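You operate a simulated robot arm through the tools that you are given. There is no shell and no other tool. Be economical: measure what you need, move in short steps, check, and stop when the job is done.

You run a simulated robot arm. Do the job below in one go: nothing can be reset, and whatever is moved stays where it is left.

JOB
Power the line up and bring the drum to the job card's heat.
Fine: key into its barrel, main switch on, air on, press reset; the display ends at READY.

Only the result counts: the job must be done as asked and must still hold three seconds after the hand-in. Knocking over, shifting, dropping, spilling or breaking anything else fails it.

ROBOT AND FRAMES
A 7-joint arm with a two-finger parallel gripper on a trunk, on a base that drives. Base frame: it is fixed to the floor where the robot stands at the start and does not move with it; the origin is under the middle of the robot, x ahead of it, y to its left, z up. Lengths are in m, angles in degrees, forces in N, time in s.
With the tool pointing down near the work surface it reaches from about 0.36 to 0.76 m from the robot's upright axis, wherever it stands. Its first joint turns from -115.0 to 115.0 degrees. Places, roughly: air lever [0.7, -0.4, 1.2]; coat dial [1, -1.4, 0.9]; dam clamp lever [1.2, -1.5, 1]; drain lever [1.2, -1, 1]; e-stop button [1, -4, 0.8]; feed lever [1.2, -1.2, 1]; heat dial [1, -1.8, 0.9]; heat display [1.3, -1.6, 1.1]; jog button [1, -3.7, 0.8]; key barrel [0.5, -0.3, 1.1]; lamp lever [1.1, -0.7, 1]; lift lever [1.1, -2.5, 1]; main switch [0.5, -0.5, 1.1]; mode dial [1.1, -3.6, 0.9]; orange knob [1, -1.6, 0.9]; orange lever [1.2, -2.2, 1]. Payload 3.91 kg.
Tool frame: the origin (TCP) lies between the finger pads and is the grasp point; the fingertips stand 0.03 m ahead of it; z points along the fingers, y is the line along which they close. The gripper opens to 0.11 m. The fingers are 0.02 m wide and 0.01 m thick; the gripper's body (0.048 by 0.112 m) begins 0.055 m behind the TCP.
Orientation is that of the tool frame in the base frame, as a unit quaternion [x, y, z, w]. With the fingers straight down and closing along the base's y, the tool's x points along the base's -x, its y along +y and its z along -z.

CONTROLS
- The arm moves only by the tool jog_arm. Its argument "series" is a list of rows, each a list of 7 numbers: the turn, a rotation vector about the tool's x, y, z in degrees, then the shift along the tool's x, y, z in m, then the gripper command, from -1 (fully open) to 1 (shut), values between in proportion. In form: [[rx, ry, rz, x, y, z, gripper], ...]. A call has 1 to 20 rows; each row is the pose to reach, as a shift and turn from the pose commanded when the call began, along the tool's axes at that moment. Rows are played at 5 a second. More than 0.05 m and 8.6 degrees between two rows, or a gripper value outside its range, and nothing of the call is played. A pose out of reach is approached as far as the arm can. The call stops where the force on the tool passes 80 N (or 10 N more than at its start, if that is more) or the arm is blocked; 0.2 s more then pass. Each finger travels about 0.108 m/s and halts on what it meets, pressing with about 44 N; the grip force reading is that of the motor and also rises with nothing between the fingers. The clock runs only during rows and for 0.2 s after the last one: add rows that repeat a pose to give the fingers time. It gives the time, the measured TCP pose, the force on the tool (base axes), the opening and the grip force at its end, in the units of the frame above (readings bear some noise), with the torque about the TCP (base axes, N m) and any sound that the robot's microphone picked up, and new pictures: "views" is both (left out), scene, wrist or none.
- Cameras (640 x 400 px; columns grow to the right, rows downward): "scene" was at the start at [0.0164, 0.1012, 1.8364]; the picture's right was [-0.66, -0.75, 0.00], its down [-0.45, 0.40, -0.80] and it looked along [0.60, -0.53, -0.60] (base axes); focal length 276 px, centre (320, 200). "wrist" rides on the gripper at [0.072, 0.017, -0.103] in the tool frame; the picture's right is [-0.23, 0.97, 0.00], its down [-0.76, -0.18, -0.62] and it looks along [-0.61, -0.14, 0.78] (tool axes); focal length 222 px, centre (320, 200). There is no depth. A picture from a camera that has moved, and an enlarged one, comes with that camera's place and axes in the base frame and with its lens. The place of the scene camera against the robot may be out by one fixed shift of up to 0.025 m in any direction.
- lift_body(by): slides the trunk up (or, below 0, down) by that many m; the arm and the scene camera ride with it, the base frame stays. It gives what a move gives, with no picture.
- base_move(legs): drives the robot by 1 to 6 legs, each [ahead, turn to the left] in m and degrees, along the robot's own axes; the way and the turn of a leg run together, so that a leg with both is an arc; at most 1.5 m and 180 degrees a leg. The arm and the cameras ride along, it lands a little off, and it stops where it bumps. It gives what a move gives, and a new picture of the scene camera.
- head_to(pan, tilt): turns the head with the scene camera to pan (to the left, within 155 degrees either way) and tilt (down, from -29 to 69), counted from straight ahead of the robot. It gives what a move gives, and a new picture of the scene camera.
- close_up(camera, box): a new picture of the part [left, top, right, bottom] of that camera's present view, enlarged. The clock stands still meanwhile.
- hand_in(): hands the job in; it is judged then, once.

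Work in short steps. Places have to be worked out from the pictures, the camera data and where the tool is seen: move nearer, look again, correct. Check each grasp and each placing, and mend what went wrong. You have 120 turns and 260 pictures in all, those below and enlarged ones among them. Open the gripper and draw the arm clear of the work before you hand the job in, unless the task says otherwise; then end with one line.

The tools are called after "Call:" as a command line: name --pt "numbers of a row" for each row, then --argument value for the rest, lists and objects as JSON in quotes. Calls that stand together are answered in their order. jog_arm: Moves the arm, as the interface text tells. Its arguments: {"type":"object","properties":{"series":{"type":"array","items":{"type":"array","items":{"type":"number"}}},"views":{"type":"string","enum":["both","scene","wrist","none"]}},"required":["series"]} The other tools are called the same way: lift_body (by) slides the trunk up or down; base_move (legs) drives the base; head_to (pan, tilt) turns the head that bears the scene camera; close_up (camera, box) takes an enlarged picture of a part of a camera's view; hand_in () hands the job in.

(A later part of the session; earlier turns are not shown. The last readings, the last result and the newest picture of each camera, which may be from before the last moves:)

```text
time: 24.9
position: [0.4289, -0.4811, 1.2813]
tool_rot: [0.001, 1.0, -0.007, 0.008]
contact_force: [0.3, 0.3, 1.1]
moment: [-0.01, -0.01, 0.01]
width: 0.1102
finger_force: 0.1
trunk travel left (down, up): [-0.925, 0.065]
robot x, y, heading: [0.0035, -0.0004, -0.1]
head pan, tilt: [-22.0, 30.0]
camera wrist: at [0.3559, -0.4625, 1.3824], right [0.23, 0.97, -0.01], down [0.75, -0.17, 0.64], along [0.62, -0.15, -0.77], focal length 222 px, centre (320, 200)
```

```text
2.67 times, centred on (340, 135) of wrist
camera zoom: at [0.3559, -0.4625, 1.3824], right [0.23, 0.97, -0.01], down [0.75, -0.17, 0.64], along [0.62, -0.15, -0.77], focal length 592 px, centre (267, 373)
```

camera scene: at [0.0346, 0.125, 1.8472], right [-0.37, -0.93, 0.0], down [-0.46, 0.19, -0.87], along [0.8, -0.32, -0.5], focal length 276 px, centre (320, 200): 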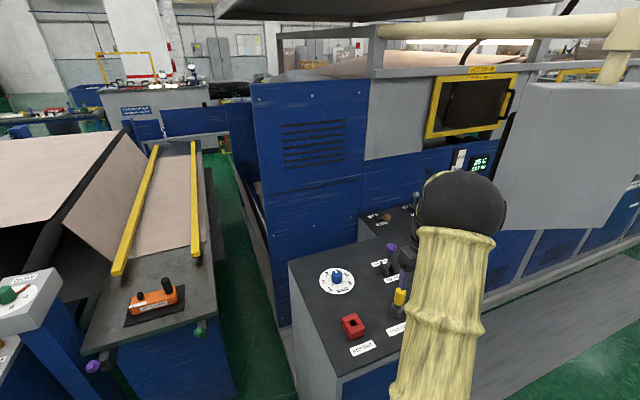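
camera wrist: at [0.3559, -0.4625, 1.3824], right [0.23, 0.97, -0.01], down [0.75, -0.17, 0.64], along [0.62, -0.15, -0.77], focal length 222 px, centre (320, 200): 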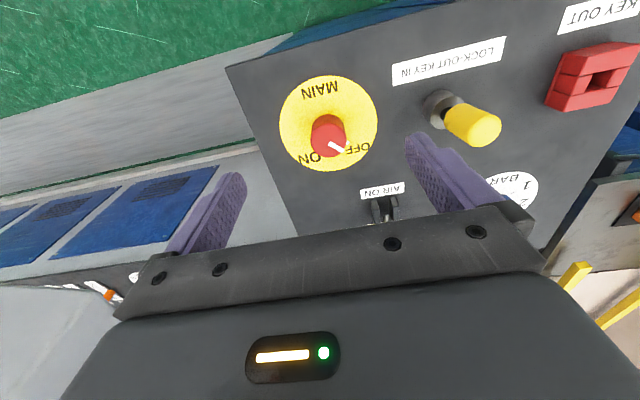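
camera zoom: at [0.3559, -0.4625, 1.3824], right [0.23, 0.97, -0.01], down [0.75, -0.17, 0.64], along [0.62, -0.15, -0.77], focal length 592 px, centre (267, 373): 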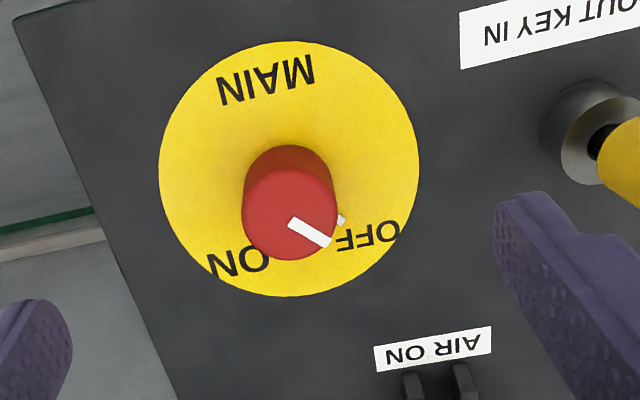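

The knob's centre is at about (0.482, -0.482), top 1.10, pointing to OFF; ON is clockwise. I level the tool, then move over it.

Call:
jog_arm --pt "-0.8 0.9 0 -0.02 0 0.01 -1" --pt "-0.8 0.9 0 -0.053 -0.001 0.04 -1" --pt "-0.8 0.9 0 -0.053 -0.001 0.08 -1" --pt "-0.8 0.9 0 -0.053 -0.001 0.08 -1" --views "none"

Call:
jog_arm --pt "0 0 -8 0 0 0 -1" --pt "0 0 -16 0 0 0 -1" --pt "0 0 -24 0 0 0 -1" --pt "0 0 -32 0 0 0 -1" --pt "0 0 -40 0 0 0 -1" --pt "0 0 -40 0 0 0.03 -1" --pt "0 0 -40 0 0 0.03 -1" --views "wrist"

Call:
close_up --camera "wrist" --box '[220, 60, 420, 210]'

```text
time: 25.9
position: [0.4832, -0.4821, 1.2018]
tool_rot: [0.0, 1.0, 0.0, 0.0]
contact_force: [0.1, 0.3, 0.2]
moment: [0.0, -0.03, -0.02]
width: 0.1098
finger_force: 0.0
trunk travel left (down, up): [-0.925, 0.065]
robot x, y, heading: [-0.0006, -0.0024, 0.0]
head pan, tilt: [-22.0, 30.0]
```

```text
time: 27.5
position: [0.4823, -0.4829, 1.1713]
tool_rot: [-0.343, 0.939, -0.001, 0.0]
contact_force: [-0.6, 0.0, 0.5]
moment: [-0.02, -0.03, 0.01]
width: 0.11
finger_force: 0.0
trunk travel left (down, up): [-0.925, 0.065]
robot x, y, heading: [-0.0015, -0.0017, 0.0]
head pan, tilt: [-22.0, 30.0]
camera wrist: at [0.4173, -0.5166, 1.2739], right [-0.45, 0.89, 0.0], down [0.7, 0.35, 0.62], along [0.56, 0.28, -0.78], focal length 222 px, centre (320, 200)
```

wrist: 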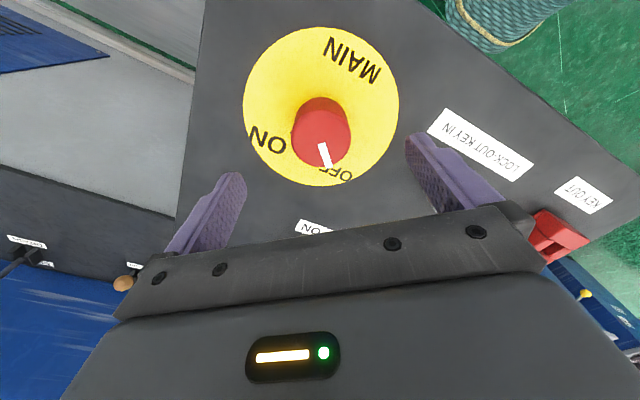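

```text
2.67 times, centred on (320, 135) of wrist
camera zoom: at [0.4173, -0.5166, 1.2739], right [-0.45, 0.89, 0.0], down [0.7, 0.35, 0.62], along [0.56, 0.28, -0.78], focal length 592 px, centre (320, 373)
```

zoom: 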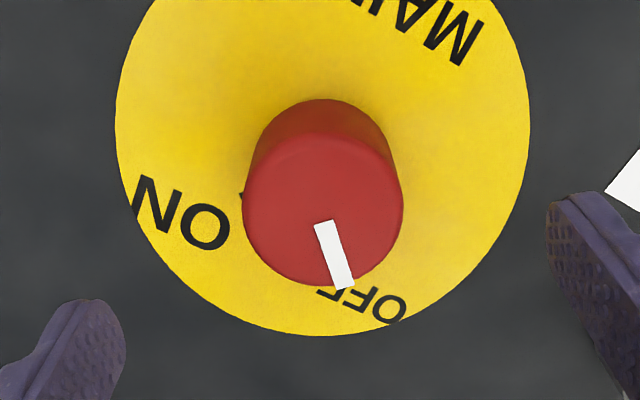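

The fingers are square to the pointer and centred. I descend around the knob and close on it.

Call:
jog_arm --pt "0 0 0 0 0 0.03 -1" --pt "0 0 0 0 0 0.055 -1" --pt "0 0 0 0 0 0.055 -0.3" --pt "0 0 0 0 0 0.055 0.3" --pt "0 0 0 0 0 0.055 1" --pt "0 0 0 0 0 0.055 1" --views "wrist"

```text
time: 28.9
position: [0.4834, -0.4828, 1.1158]
tool_rot: [-0.343, 0.939, 0.002, -0.001]
contact_force: [-4.6, 7.1, -5.7]
moment: [-0.35, -0.29, -0.02]
width: 0.0475
finger_force: 45.0
trunk travel left (down, up): [-0.925, 0.065]
robot x, y, heading: [0.0009, -0.0014, 0.1]
head pan, tilt: [-22.0, 30.0]
camera wrist: at [0.417, -0.5156, 1.2177], right [-0.45, 0.89, 0.0], down [0.7, 0.35, 0.62], along [0.56, 0.28, -0.78], focal length 222 px, centre (320, 200)
```

wrist: 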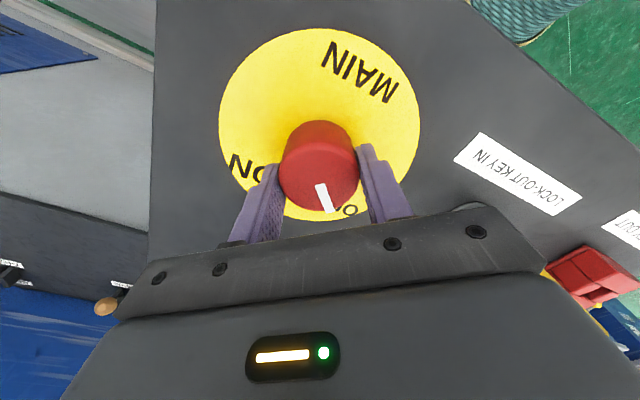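

Firm grip on the knob. I turn it clockwise (positive about tool z) by 60° and watch.

Call:
jog_arm --pt "0 0 8 0 0 0 1" --pt "0 0 16 0 0 0 1" --pt "0 0 24 0 0 0 1" --pt "0 0 32 0 0 0 1" --pt "0 0 40 0 0 0 1" --pt "0 0 48 0 0 0 1" --pt "0 0 56 0 0 0 1" --pt "0 0 62 0 0 0 1" --pt "0 0 62 0 0 0 1" --views "wrist"

Call:
close_up --camera "wrist" --box '[200, 20, 440, 230]'

```text
time: 30.9
position: [0.4827, -0.484, 1.1141]
tool_rot: [0.191, 0.982, 0.0, 0.0]
contact_force: [-6.2, -0.9, -8.7]
moment: [0.55, 0.04, -0.02]
width: 0.0475
finger_force: 45.4
trunk travel left (down, up): [-0.925, 0.065]
robot x, y, heading: [0.0004, -0.0018, -0.1]
head pan, tilt: [-22.0, 30.0]
camera wrist: at [0.4229, -0.4412, 1.2177], right [0.58, 0.82, 0.0], down [0.64, -0.45, 0.62], along [0.51, -0.36, -0.78], focal length 222 px, centre (320, 200)
```

wrist: 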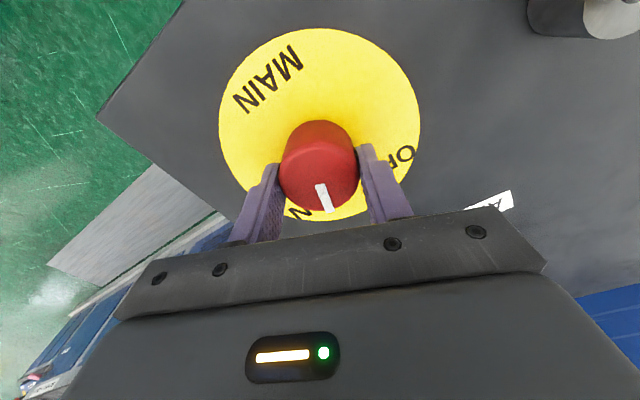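

```text
1.90 times, centred on (320, 125) of wrist
camera zoom: at [0.4229, -0.4412, 1.2177], right [0.58, 0.82, 0.0], down [0.64, -0.45, 0.62], along [0.51, -0.36, -0.78], focal length 423 px, centre (320, 343)
```

zoom: 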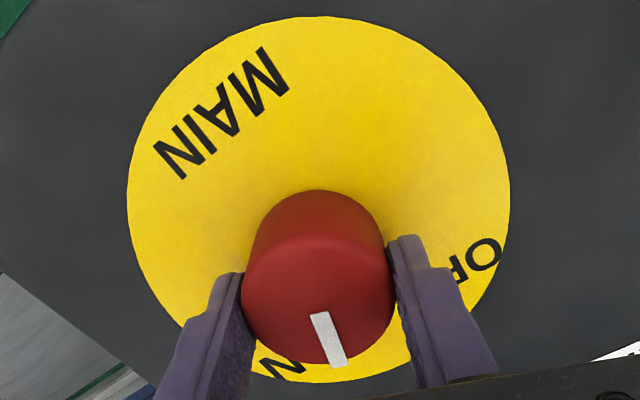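

The knob follows the gripper and ON is still a bit further. I continue clockwise in steps, watching the torque.

Call:
jog_arm --pt "0 0 8 0 0 0 1" --pt "0 0 16 0 0 0 1" --pt "0 0 16 0 0 0 1" --views "wrist"

Call:
close_up --camera "wrist" --box '[200, 20, 440, 230]'

```text
time: 31.7
position: [0.4824, -0.4849, 1.1147]
tool_rot: [0.326, 0.945, 0.0, 0.001]
contact_force: [-7.4, -3.4, -9.7]
moment: [-0.43, 0.01, -0.08]
width: 0.0477
finger_force: 44.6
trunk travel left (down, up): [-0.925, 0.065]
robot x, y, heading: [-0.0007, -0.0006, 0.3]
head pan, tilt: [-22.0, 30.0]
camera wrist: at [0.4368, -0.4267, 1.2178], right [0.78, 0.63, 0.0], down [0.49, -0.61, 0.62], along [0.39, -0.49, -0.78], focal length 222 px, centre (320, 200)
```

wrist: 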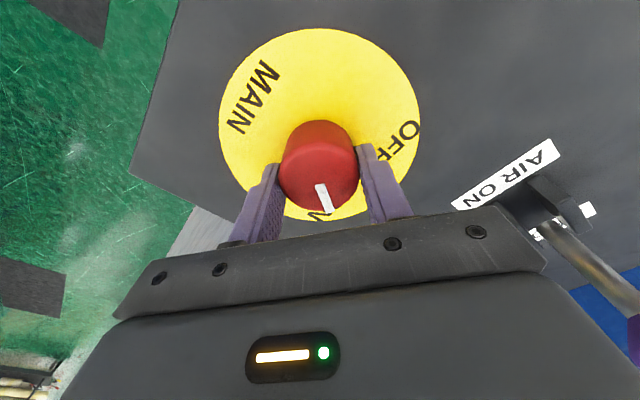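

```text
1.90 times, centred on (320, 125) of wrist
camera zoom: at [0.4368, -0.4267, 1.2178], right [0.78, 0.63, 0.0], down [0.49, -0.61, 0.62], along [0.39, -0.49, -0.78], focal length 423 px, centre (320, 343)
```

zoom: 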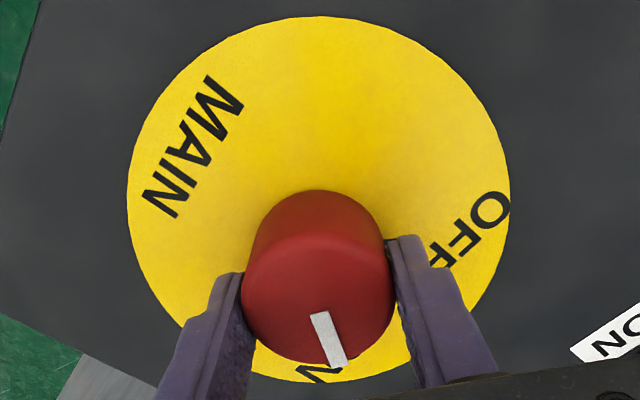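

The pointer nears the label; I add about 12° more, then check the torque.

Call:
jog_arm --pt "0 0 6 0 0 0 1" --pt "0 0 12 0 0 0 1" --pt "0 0 12 0 0 0 1" --views "wrist"

Call:
close_up --camera "wrist" --box '[200, 20, 440, 230]'

```text
time: 32.5
position: [0.4822, -0.4852, 1.1153]
tool_rot: [0.423, 0.906, 0.001, 0.0]
contact_force: [-9.4, -6.5, -9.3]
moment: [-0.84, 0.61, 0.03]
width: 0.0474
finger_force: 45.8
trunk travel left (down, up): [-0.925, 0.065]
robot x, y, heading: [-0.0011, -0.0009, -0.0]
head pan, tilt: [-22.0, 30.0]
camera wrist: at [0.4496, -0.4186, 1.2178], right [0.89, 0.45, 0.0], down [0.35, -0.7, 0.62], along [0.28, -0.56, -0.78], focal length 222 px, centre (320, 200)
```

wrist: 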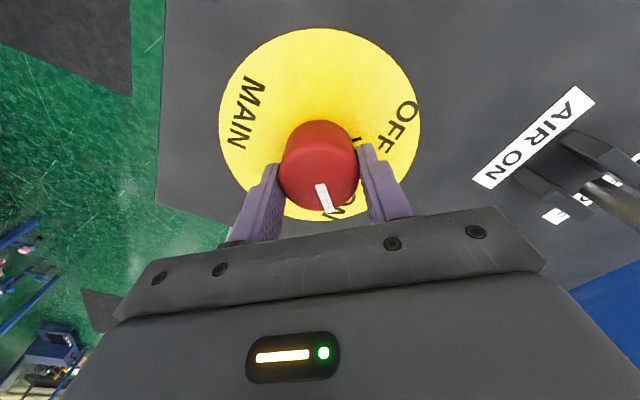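

```text
1.90 times, centred on (320, 125) of wrist
camera zoom: at [0.4496, -0.4186, 1.2178], right [0.89, 0.45, 0.0], down [0.35, -0.7, 0.62], along [0.28, -0.56, -0.78], focal length 423 px, centre (320, 343)
```

zoom: 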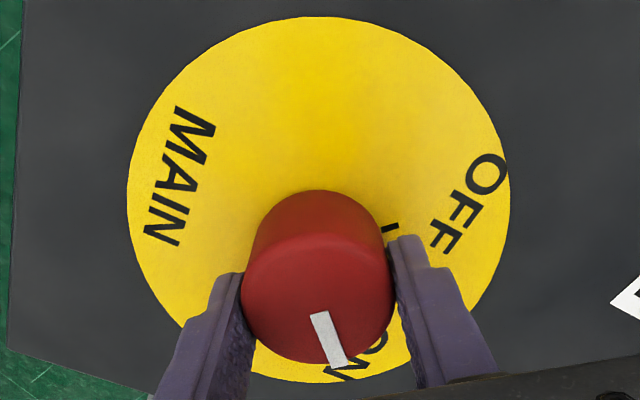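

The pointer now matches ON after a 90° turn. I release, rise, and check the switch and any sound.

Call:
jog_arm --pt "0 0 0 0 0 0 0.3" --pt "0 0 0 0 0 0 -0.5" --pt "0 0 0 0 0 0 -1" --pt "0 0 0 0 0 -0.04 -1" --pt "0 0 0 0 0 -0.08 -1" --pt "0 0 -8 0 0 -0.12 -1" --pt "0 0 -16 0 0 -0.14 -1" --pt "0 0 -24 0 0 -0.15 -1" --pt "0 0 -32 0 0 -0.15 -1" --pt "0 0 -40 0 0 -0.15 -1" --pt "0 0 -48 0 0 -0.15 -1" --pt "0 0 -50 0.05 0 -0.15 -1" --pt "0 0 -50 0.05 0 -0.15 -1" --views "wrist"

Call:
close_up --camera "wrist" --box '[220, 60, 500, 240]'

```text
time: 35.3
position: [0.4518, -0.447, 1.2637]
tool_rot: [0.0, 1.0, 0.0, 0.0]
contact_force: [0.6, -0.4, -0.1]
moment: [0.03, 0.06, 0.0]
width: 0.11
finger_force: 0.1
trunk travel left (down, up): [-0.925, 0.065]
robot x, y, heading: [0.0015, -0.0009, -0.1]
head pan, tilt: [-22.0, 30.0]
camera wrist: at [0.3811, -0.431, 1.3662], right [0.23, 0.97, 0.0], down [0.76, -0.18, 0.62], along [0.61, -0.14, -0.78], focal length 222 px, centre (320, 200)
```

wrist: 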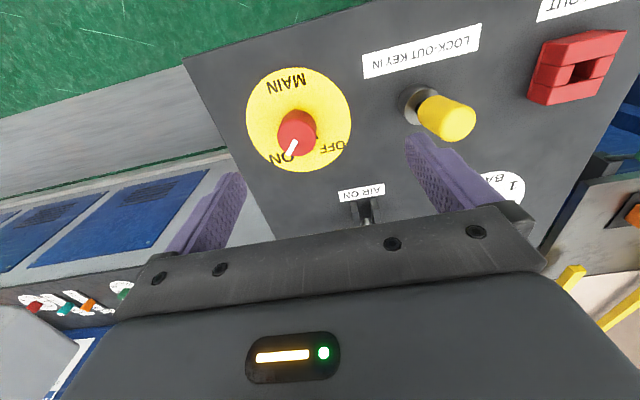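

```text
2.22 times, centred on (360, 150) of wrist
camera zoom: at [0.3811, -0.431, 1.3662], right [0.23, 0.97, 0.0], down [0.76, -0.18, 0.62], along [0.61, -0.14, -0.78], focal length 494 px, centre (231, 311)
```

zoom: 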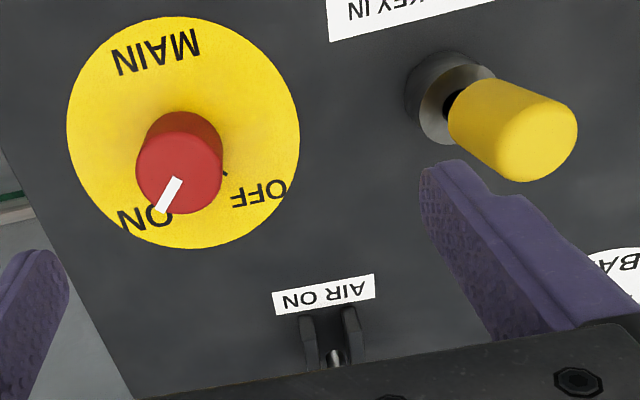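

Main is ON. Now the air lever: I move the arm away to the side and look at the lever with the scene camera.

Call:
jog_arm --pt "0 0 0 0.04 -0.02 -0.03 -1" --pt "0 0 0 0.08 -0.04 -0.06 -1" --pt "0 0 0 0.12 -0.06 -0.09 -1" --pt "0 0 0 0.15 -0.1 -0.12 -1" --views "wrist"

Call:
head_to --pan -32 --tilt 45

Call:
close_up --camera "scene" --box '[220, 60, 460, 220]'

```text
refused: row 1 steps farther than a row can; nothing moved
```

```text
time: 36.1
position: [0.4514, -0.4464, 1.2663]
tool_rot: [0.0, 1.0, 0.0, -0.001]
contact_force: [0.4, 0.1, -0.3]
moment: [0.0, 0.01, 0.03]
width: 0.11
finger_force: 0.1
trunk travel left (down, up): [-0.925, 0.065]
robot x, y, heading: [0.0008, 0.0019, 0.2]
head pan, tilt: [-32.0, 45.0]
camera scene: at [0.0203, 0.1157, 1.8247], right [-0.53, -0.85, 0.0], down [-0.6, 0.37, -0.71], along [0.6, -0.37, -0.71], focal length 276 px, centre (320, 200)
```

scene: 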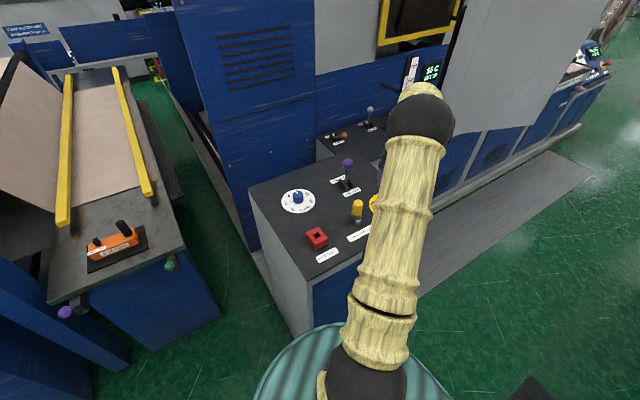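

```text
2.50 times, centred on (340, 140) of scene
camera zoom: at [0.0203, 0.1157, 1.8247], right [-0.53, -0.85, 0.0], down [-0.6, 0.37, -0.71], along [0.6, -0.37, -0.71], focal length 690 px, centre (270, 350)
```

zoom: 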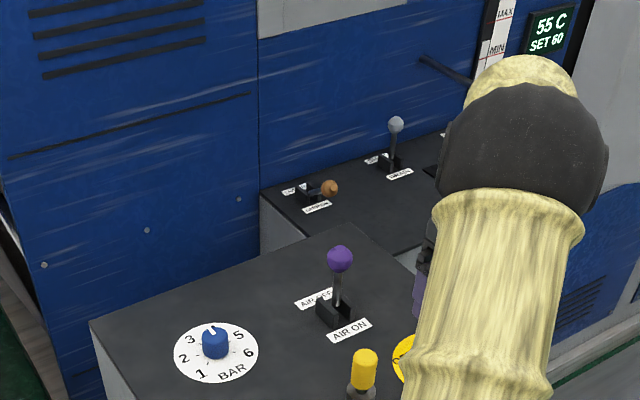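

The drum is already heating (55 °C of SET 60). I tilt the tool 30° forward and move up to view the air lever with the wrist camera.

Call:
jog_arm --pt "0 -7 0 -0.01 0.01 0 -1" --pt "0 -14 0 -0.025 0.02 0 -1" --pt "0 -21 0 -0.04 0.035 0 -1" --pt "0 -28 0 -0.055 0.045 0 -1" --pt "0 -30 0 -0.07 0.046 0 -1" --pt "0 -30 0 -0.07 0.046 0 -1"

Call:
close_up --camera "scene" --box '[280, 120, 440, 220]'

```text
time: 37.5
position: [0.5211, -0.3995, 1.2643]
tool_rot: [0.001, 0.966, -0.001, 0.26]
contact_force: [0.0, 0.1, -1.3]
moment: [0.01, -0.02, -0.01]
width: 0.1099
finger_force: 0.1
trunk travel left (down, up): [-0.925, 0.065]
robot x, y, heading: [0.0006, -0.0018, -0.0]
head pan, tilt: [-32.0, 45.0]
camera scene: at [0.0196, 0.1156, 1.8246], right [-0.53, -0.85, 0.0], down [-0.6, 0.37, -0.71], along [0.6, -0.37, -0.71], focal length 276 px, centre (320, 200)
camera wrist: at [0.4078, -0.3824, 1.318], right [0.2, 0.97, 0.11], down [0.35, -0.18, 0.92], along [0.92, -0.14, -0.37], focal length 222 px, centre (320, 200)
```

scene: 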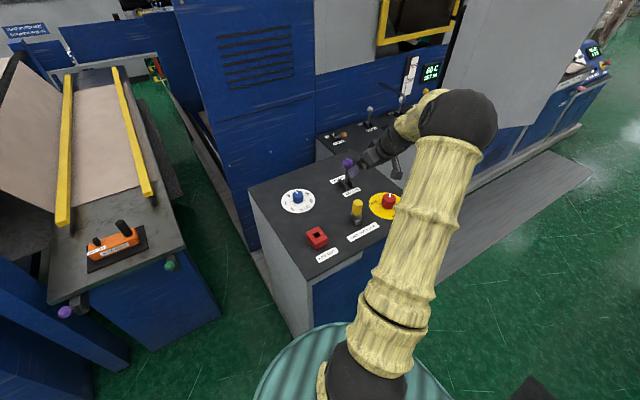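
wrist: 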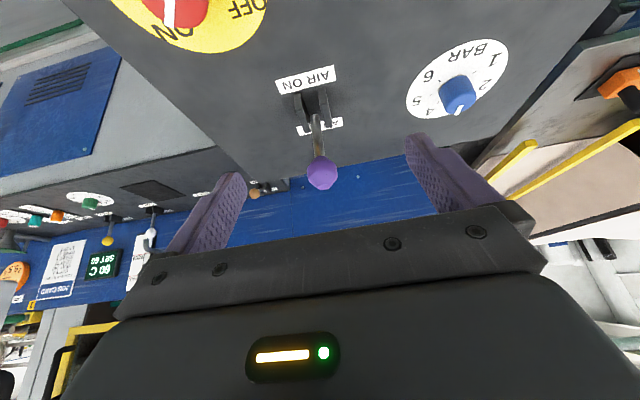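

```text
4.00 times, centred on (360, 170) of scene
camera zoom: at [0.0196, 0.1156, 1.8246], right [-0.53, -0.85, 0.0], down [-0.6, 0.37, -0.71], along [0.6, -0.37, -0.71], focal length 1105 px, centre (160, 320)
```

zoom: 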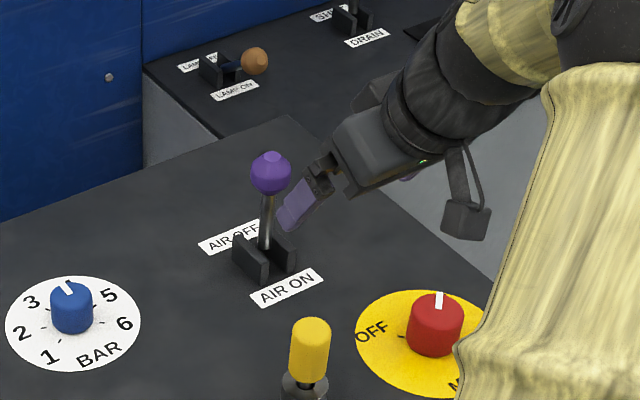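

The ball is at roughly (0.665, -0.413, 1.175), leaning to AIR OFF. I move most of the way with open fingers and re-check.

Call:
jog_arm --pt "0 0 0 -0.02 -0.003 0.035 -1" --pt "0 0 0 -0.04 -0.007 0.07 -1" --pt "0 0 0 -0.06 -0.01 0.1 -1" --pt "0 0 0 -0.06 -0.01 0.1 -1"

Call:
close_up --camera "scene" --box '[280, 120, 440, 220]'

```text
time: 38.5
position: [0.6224, -0.41, 1.2087]
tool_rot: [0.0, 0.966, 0.001, 0.259]
contact_force: [-0.4, 0.0, 0.7]
moment: [-0.01, -0.02, 0.01]
width: 0.11
finger_force: 0.0
trunk travel left (down, up): [-0.925, 0.065]
robot x, y, heading: [0.0004, -0.0031, 0.1]
head pan, tilt: [-32.0, 45.0]
camera scene: at [0.0186, 0.116, 1.8246], right [-0.53, -0.85, 0.0], down [-0.6, 0.37, -0.71], along [0.6, -0.38, -0.71], focal length 276 px, centre (320, 200)
camera wrist: at [0.5085, -0.3924, 1.262], right [0.2, 0.97, 0.11], down [0.35, -0.18, 0.92], along [0.92, -0.14, -0.37], focal length 222 px, centre (320, 200)
```

scene: 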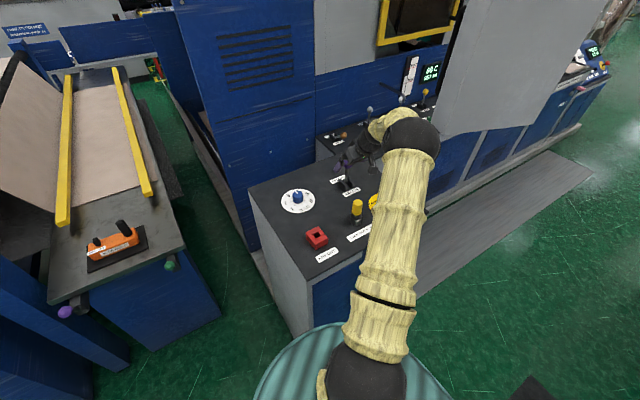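
wrist: 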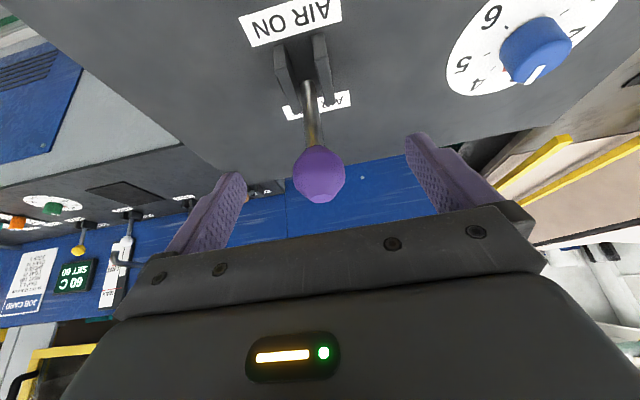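

```text
4.00 times, centred on (360, 170) of scene
camera zoom: at [0.0186, 0.116, 1.8246], right [-0.53, -0.85, 0.0], down [-0.6, 0.37, -0.71], along [0.6, -0.38, -0.71], focal length 1105 px, centre (160, 320)
```

zoom: 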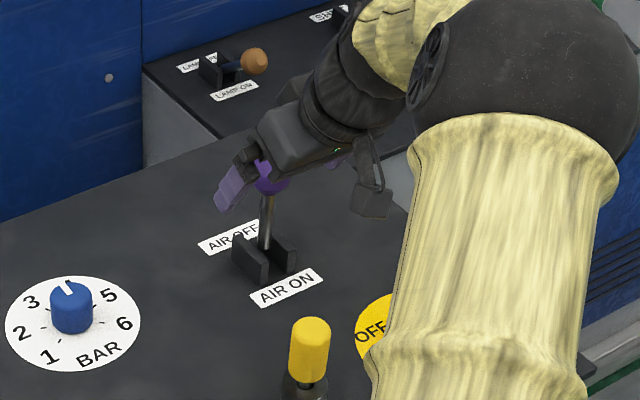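

Ball is at about (0.646, -0.412, 1.186). I advance the last 3 cm and close on it.

Call:
jog_arm --pt "0 0 0 -0.005 -0.001 0.018 -1" --pt "0 0 0 -0.009 -0.002 0.032 -1" --pt "0 0 0 -0.009 -0.002 0.032 0" --pt "0 0 0 -0.009 -0.002 0.032 0.5" --pt "0 0 0 -0.009 -0.002 0.032 1" --pt "0 0 0 -0.009 -0.002 0.032 1" --views "wrist"

```text
time: 39.9
position: [0.6471, -0.4121, 1.1854]
tool_rot: [0.001, 0.966, 0.0, 0.259]
contact_force: [0.6, -6.0, 0.7]
moment: [-0.19, -0.01, -0.16]
width: 0.0372
finger_force: 45.1
trunk travel left (down, up): [-0.925, 0.065]
robot x, y, heading: [-0.0001, 0.0021, 0.1]
head pan, tilt: [-32.0, 45.0]
camera wrist: at [0.5332, -0.3959, 1.2383], right [0.2, 0.97, 0.11], down [0.35, -0.18, 0.92], along [0.92, -0.14, -0.37], focal length 222 px, centre (320, 200)
```

wrist: 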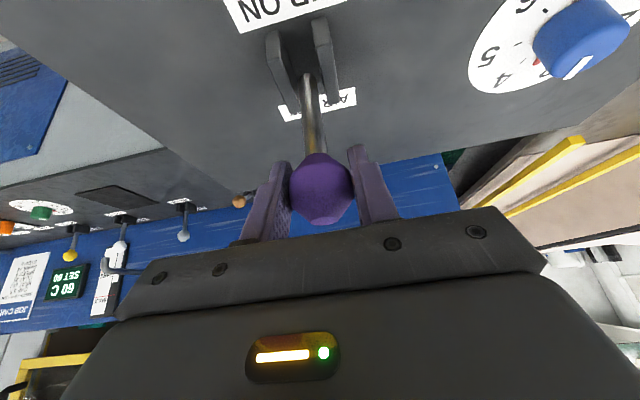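

Ball gripped; the lever stands near upright with its pivot around x 0.653. I pull it toward AIR ON along an arc, righting the tool as I go, first part.

Call:
jog_arm --pt "0 3 0 0.008 0 -0.003 1" --pt "0 6 0 0.0164 0 -0.0063 1" --pt "0 9 0 0.025 0 -0.008 1" --pt "0 12 0 0.0335 0 -0.0096 1" --pt "0 15 0 0.042 0 -0.0097 1" --pt "0 18 0 0.051 0 -0.0098 1" --pt "0 18 0 0.051 0 -0.0098 1"

Call:
close_up --camera "scene" --box '[280, 120, 440, 220]'

```text
time: 41.5
position: [0.5956, -0.4126, 1.1696]
tool_rot: [0.001, 0.994, -0.001, 0.106]
contact_force: [0.4, -11.7, 20.5]
moment: [-0.21, -1.08, -0.17]
width: 0.037
finger_force: 45.1
trunk travel left (down, up): [-0.925, 0.065]
robot x, y, heading: [-0.0012, -0.0031, -0.2]
head pan, tilt: [-32.0, 45.0]
camera scene: at [0.0175, 0.1149, 1.8247], right [-0.53, -0.85, 0.0], down [-0.6, 0.38, -0.71], along [0.6, -0.37, -0.71], focal length 276 px, centre (320, 200)
camera wrist: at [0.5041, -0.3958, 1.2551], right [0.22, 0.97, 0.05], down [0.61, -0.18, 0.77], along [0.76, -0.14, -0.64], focal length 222 px, centre (320, 200)
```

scene: 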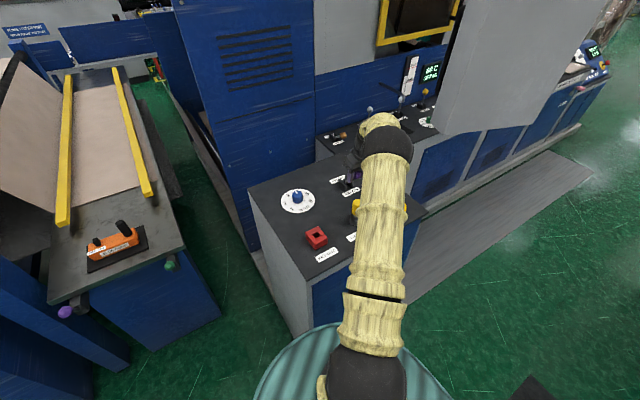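
wrist: 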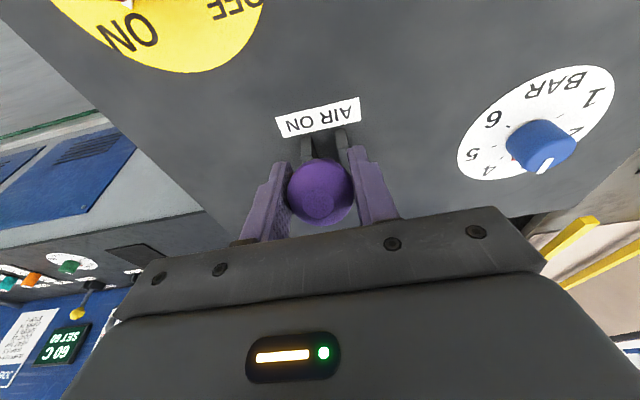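

```text
4.00 times, centred on (360, 170) of scene
camera zoom: at [0.0175, 0.1149, 1.8247], right [-0.53, -0.85, 0.0], down [-0.6, 0.38, -0.71], along [0.6, -0.37, -0.71], focal length 1105 px, centre (160, 320)
```

zoom: 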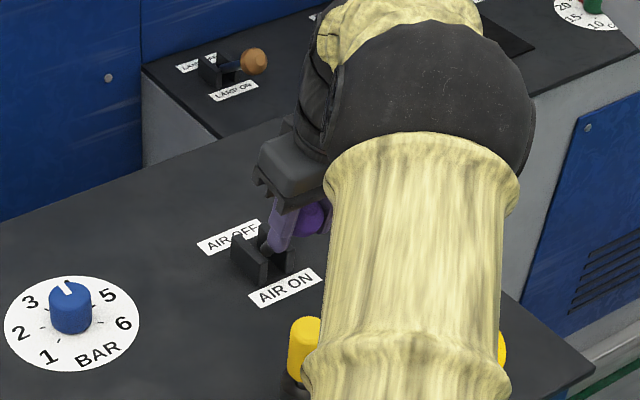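

The lever follows toward AIR ON with some resistance. I continue the arc further.

Call:
jog_arm --pt "0 2 0 0.0072 0 0.002 1" --pt "0 4 0 0.0144 0 0.005 1" --pt "0 6 0 0.0215 0 0.009 1" --pt "0 8 0 0.0285 0 0.0134 1" --pt "0 10 0 0.0345 0 0.018 1" --pt "0 12 0 0.0397 0 0.0232 1" --pt "0 12 0 0.0397 0 0.0232 1" --views "wrist"

Call:
close_up --camera "scene" --box '[280, 120, 440, 220]'

```text
time: 43.1
position: [0.5659, -0.4134, 1.1395]
tool_rot: [0.0, 1.0, -0.002, 0.003]
contact_force: [13.3, -17.9, 25.6]
moment: [-0.06, -0.68, -0.16]
width: 0.037
finger_force: 45.2
trunk travel left (down, up): [-0.925, 0.065]
robot x, y, heading: [-0.0024, -0.0008, 0.1]
head pan, tilt: [-32.0, 45.0]
camera wrist: at [0.4939, -0.3957, 1.2429], right [0.23, 0.97, 0.0], down [0.76, -0.17, 0.63], along [0.61, -0.15, -0.78], focal length 222 px, centre (320, 200)
```

wrist: 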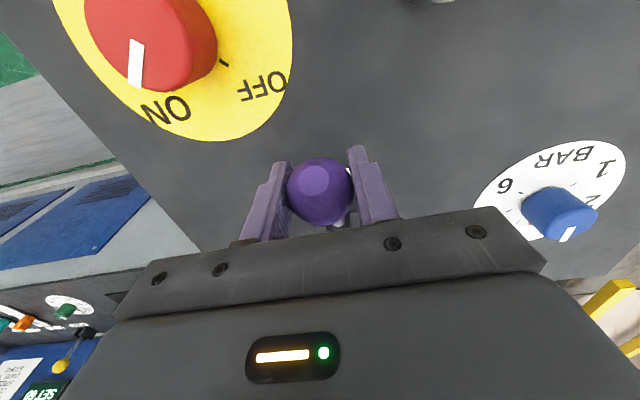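

```text
4.00 times, centred on (360, 170) of scene
camera zoom: at [0.02, 0.1139, 1.8249], right [-0.53, -0.85, 0.0], down [-0.6, 0.38, -0.71], along [0.6, -0.37, -0.71], focal length 1105 px, centre (160, 320)
```

zoom: 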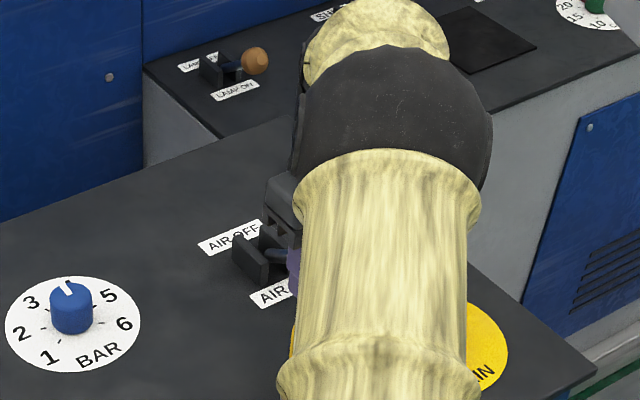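

The lever lies far over toward AIR ON, now with resistance in x like an end stop. I release, rise and check.

Call:
jog_arm --pt "0 0 0 0 0 0 0" --pt "0 0 0 0 0 0 -1" --pt "0 0 0 0 0 0 -1" --pt "0 0 0 0 0 -0.05 -1" --pt "0 0 0 0.02 0 -0.09 -1" --pt "0 0 0 0.06 0 -0.12 -1" --pt "0 0 0 0.1 0 -0.14 -1" --pt "0 0 0 0.1 0 -0.14 -1"

Call:
close_up --camera "wrist" --box '[220, 60, 500, 240]'

Call:
close_up --camera "scene" --box '[280, 40, 480, 220]'

```text
time: 44.9
position: [0.4648, -0.4116, 1.2774]
tool_rot: [0.001, 1.0, 0.0, -0.001]
contact_force: [0.4, 0.4, 0.6]
moment: [0.02, -0.03, -0.01]
width: 0.1099
finger_force: 0.1
trunk travel left (down, up): [-0.925, 0.065]
robot x, y, heading: [0.0003, 0.0003, -0.1]
head pan, tilt: [-32.0, 45.0]
camera scene: at [0.0217, 0.1154, 1.8246], right [-0.53, -0.85, 0.0], down [-0.6, 0.38, -0.71], along [0.6, -0.37, -0.71], focal length 276 px, centre (320, 200)
camera wrist: at [0.3927, -0.394, 1.3806], right [0.23, 0.97, 0.0], down [0.76, -0.18, 0.62], along [0.61, -0.14, -0.78], focal length 222 px, centre (320, 200)
```

scene: 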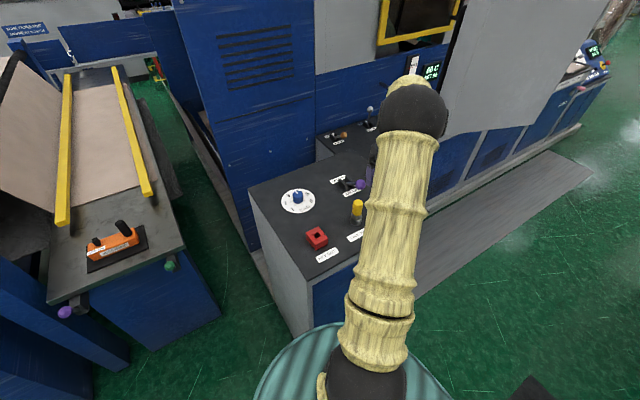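
wrist: 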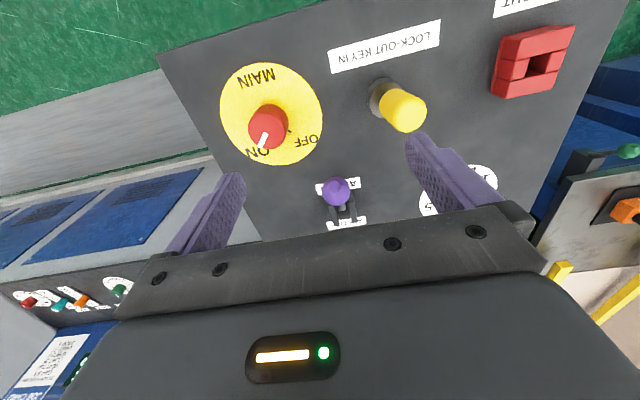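

```text
2.22 times, centred on (360, 150) of wrist
camera zoom: at [0.3927, -0.394, 1.3806], right [0.23, 0.97, 0.0], down [0.76, -0.18, 0.62], along [0.61, -0.14, -0.78], focal length 494 px, centre (231, 311)
```

zoom: 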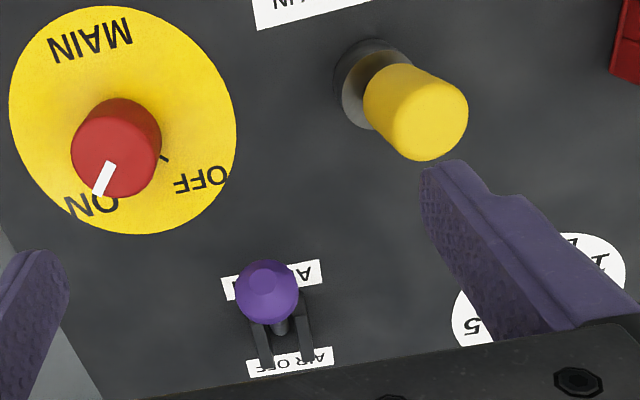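

```text
2.22 times, centred on (380, 130) of scene
camera zoom: at [0.0217, 0.1154, 1.8246], right [-0.53, -0.85, 0.0], down [-0.6, 0.38, -0.71], along [0.6, -0.37, -0.71], focal length 614 px, centre (187, 356)
```

zoom: 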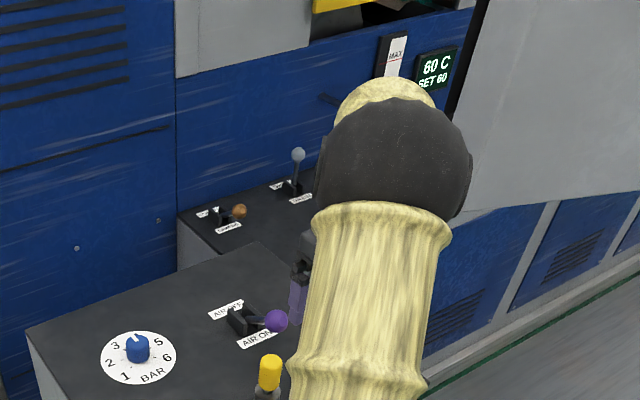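

Air is ON and the display shows 60 °C at SET 60. Next I tuck the arm up and drive along the line to the heat panel.

Call:
jog_arm --pt "0 0 0 0.03 0 -0.035 -1" --pt "0 0 0 0.06 0 -0.07 -1" --pt "0 0 0 0.09 0 -0.105 -1" --pt "0 0 0 0.12 0 -0.14 -1" --pt "0 0 0 0.15 0 -0.17 -1" --pt "0 0 0 0.18 0 -0.19 -1" --views "none"

Call:
base_move --legs '[[0, -90], [1.2, 0]]'

Call:
head_to --pan 60 --tilt 30

```text
time: 46.3
position: [0.2815, -0.4108, 1.4687]
tool_rot: [0.0, 1.0, 0.0, 0.001]
contact_force: [0.7, 0.3, 0.2]
moment: [0.02, 0.0, -0.03]
width: 0.1102
finger_force: 0.1
trunk travel left (down, up): [-0.925, 0.065]
robot x, y, heading: [-0.0027, -0.0013, 0.3]
head pan, tilt: [-32.0, 45.0]
```

```text
time: 56.2
position: [-0.4057, -1.482, 1.4681]
tool_rot: [0.705, 0.71, 0.0, 0.001]
contact_force: [0.4, 0.1, 0.5]
moment: [0.03, -0.03, 0.02]
width: 0.1101
finger_force: 0.0
trunk travel left (down, up): [-0.925, 0.065]
robot x, y, heading: [0.0006, -1.198, -89.6]
head pan, tilt: [-32.0, 45.0]
camera scene: at [0.1247, -1.1991, 1.8246], right [-0.85, 0.52, 0.0], down [0.37, 0.6, -0.71], along [-0.37, -0.6, -0.71], focal length 276 px, centre (320, 200)
```

scene: 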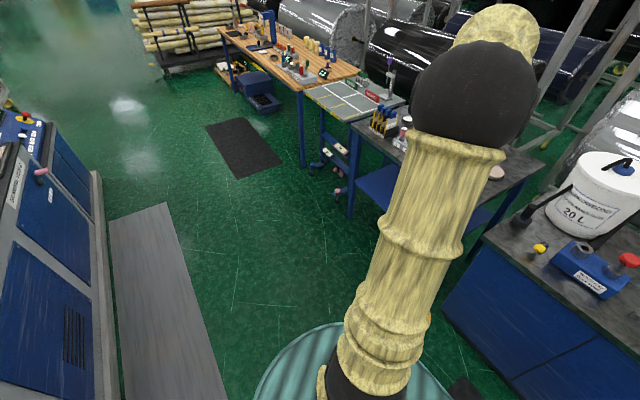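

```text
time: 57.9
position: [-0.4061, -1.4836, 1.4681]
tool_rot: [0.705, 0.709, 0.0, 0.001]
contact_force: [-0.1, -0.1, 0.1]
moment: [-0.01, 0.0, 0.01]
width: 0.11
finger_force: 0.2
trunk travel left (down, up): [-0.925, 0.065]
robot x, y, heading: [0.0057, -1.1957, -89.5]
head pan, tilt: [60.0, 30.0]
camera scene: at [0.2459, -1.174, 1.8472], right [-0.49, -0.87, 0.0], down [-0.43, 0.25, -0.87], along [0.75, -0.43, -0.5], focal length 276 px, centre (320, 200)
```

scene: 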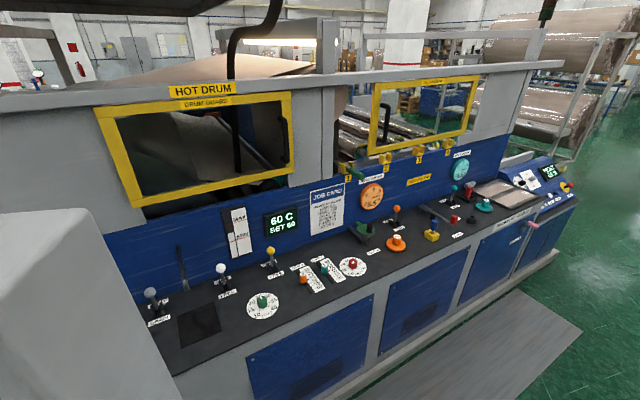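

Excellent view. I enlarge the job card, the dials, and the far controls.

Call:
close_up --camera "scene" --box '[300, 180, 350, 240]'

Call:
close_up --camera "scene" --box '[230, 230, 400, 330]'

Call:
close_up --camera "scene" --box '[350, 150, 500, 260]'

Call:
close_up --camera "scene" --box '[460, 150, 590, 240]'

```text
6.67 times, centred on (325, 210) of scene
camera zoom: at [0.2459, -1.174, 1.8472], right [-0.49, -0.87, 0.0], down [-0.43, 0.25, -0.87], along [0.75, -0.43, -0.5], focal length 1841 px, centre (287, 133)
```

zoom: 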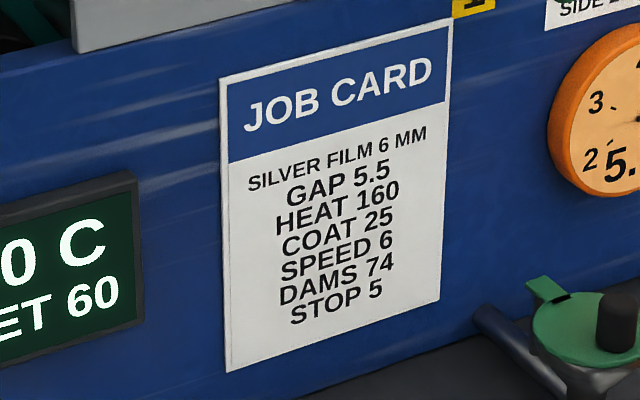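

```text
3.76 times, centred on (315, 280) of scene
camera zoom: at [0.2459, -1.174, 1.8472], right [-0.49, -0.87, 0.0], down [-0.43, 0.25, -0.87], along [0.75, -0.43, -0.5], focal length 1040 px, centre (339, -101)
```

zoom: 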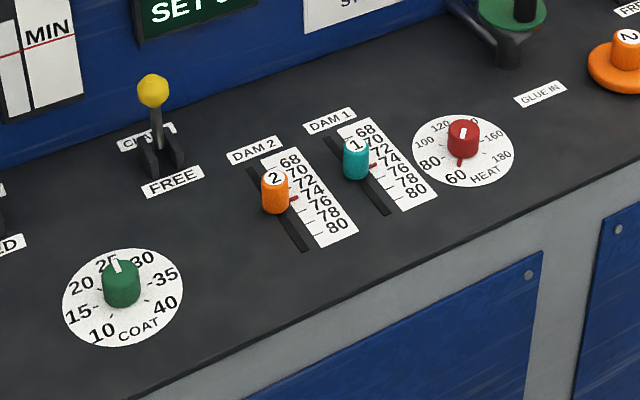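

```text
3.64 times, centred on (425, 205) of scene
camera zoom: at [0.2459, -1.174, 1.8472], right [-0.49, -0.87, 0.0], down [-0.43, 0.25, -0.87], along [0.75, -0.43, -0.5], focal length 1004 px, centre (-62, 182)
```

zoom: 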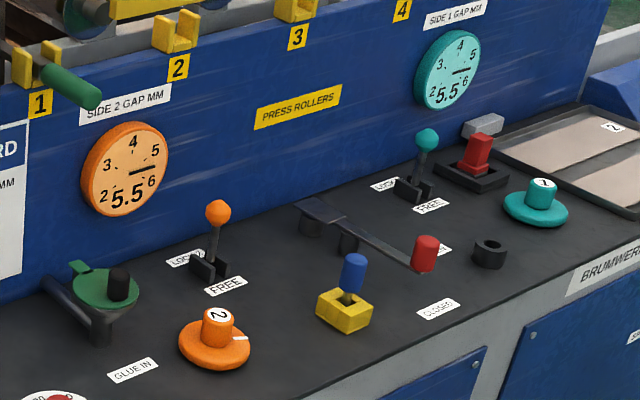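

```text
4.44 times, centred on (525, 195) of scene
camera zoom: at [0.2459, -1.174, 1.8472], right [-0.49, -0.87, 0.0], down [-0.43, 0.25, -0.87], along [0.75, -0.43, -0.5], focal length 1228 px, centre (-591, 222)
```

zoom: 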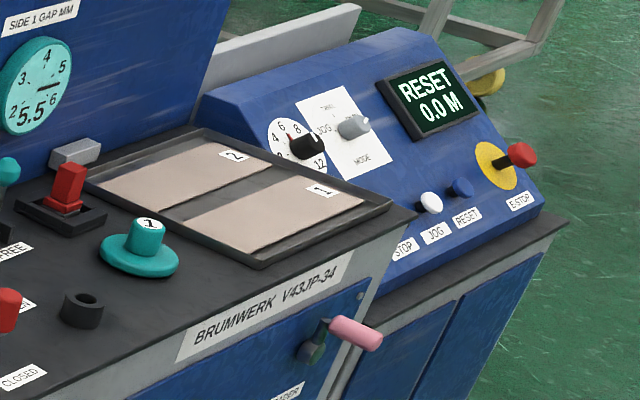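

The job card says HEAT 160; the heat dial is at 60. RESET sits on the end console. I drive to stand before the heat dial.

Call:
base_move --legs '[[0.6, 0], [0, 90], [0.34, 0]]'

Call:
head_to --pan 0 --tilt 45

```text
time: 66.9
position: [0.6365, -2.1969, 1.4689]
tool_rot: [-0.008, 1.0, 0.0, 0.0]
contact_force: [-0.3, 0.2, 0.7]
moment: [-0.01, -0.05, 0.0]
width: 0.1102
finger_force: 0.0
trunk travel left (down, up): [-0.925, 0.065]
robot x, y, heading: [0.3445, -1.7884, 0.8]
head pan, tilt: [60.0, 30.0]
camera scene: at [0.3397, -1.5535, 1.8472], right [0.87, -0.49, 0.0], down [-0.24, -0.44, -0.87], along [0.42, 0.76, -0.5], focal length 276 px, centre (320, 200)
```

scene: 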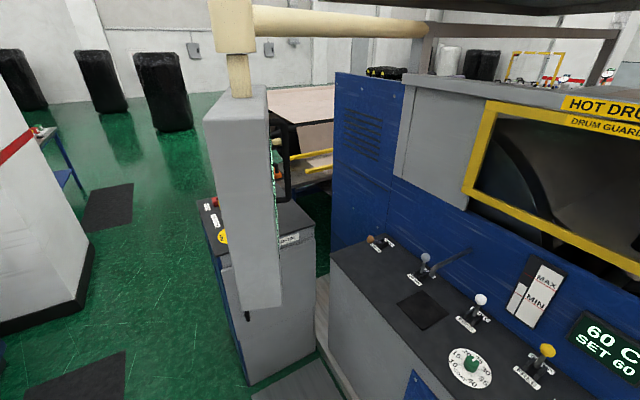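

```text
time: 68.2
position: [0.6368, -2.1985, 1.4675]
tool_rot: [-0.007, 1.0, -0.001, 0.0]
contact_force: [-0.5, 1.1, 0.1]
moment: [0.04, -0.02, 0.02]
width: 0.1101
finger_force: 0.1
trunk travel left (down, up): [-0.925, 0.065]
robot x, y, heading: [0.3484, -1.7924, 0.7]
head pan, tilt: [0.0, 45.0]
camera scene: at [0.3772, -1.6314, 1.8246], right [0.01, -1.0, 0.0], down [-0.71, -0.01, -0.71], along [0.71, 0.01, -0.71], focal length 276 px, centre (320, 200)
```

scene: 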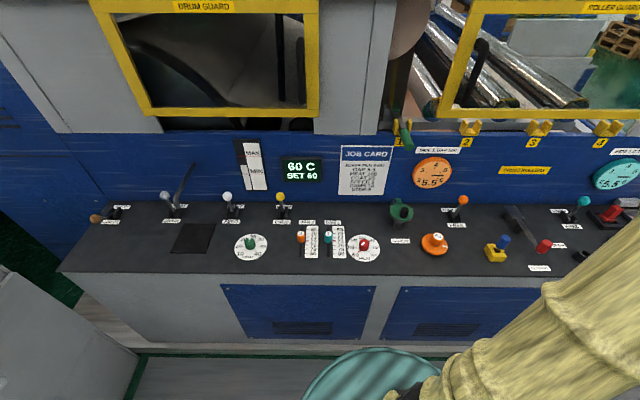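

I stand at (0.345, -1.79). I enlarge the heat dial.

Call:
close_up --camera "scene" --box '[280, 210, 440, 280]'

Call:
close_up --camera "scene" --box '[340, 228, 390, 268]'

```text
4.00 times, centred on (360, 245) of scene
camera zoom: at [0.3772, -1.6314, 1.8246], right [0.01, -1.0, 0.0], down [-0.71, -0.01, -0.71], along [0.71, 0.01, -0.71], focal length 1105 px, centre (160, 20)
```

zoom: 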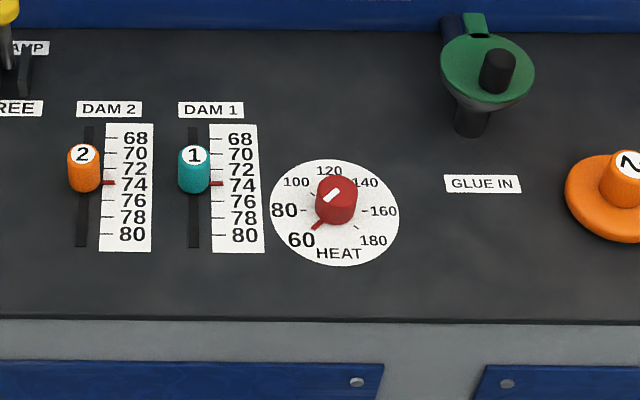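

```text
10.00 times, centred on (365, 248) of scene
camera zoom: at [0.3772, -1.6314, 1.8246], right [0.01, -1.0, 0.0], down [-0.71, -0.01, -0.71], along [0.71, 0.01, -0.71], focal length 2762 px, centre (-130, -280)
```

zoom: 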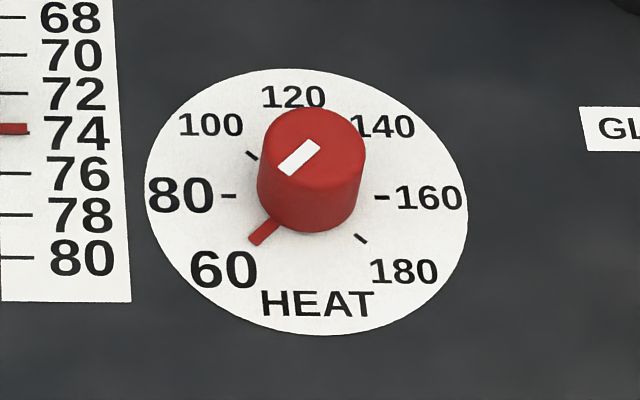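

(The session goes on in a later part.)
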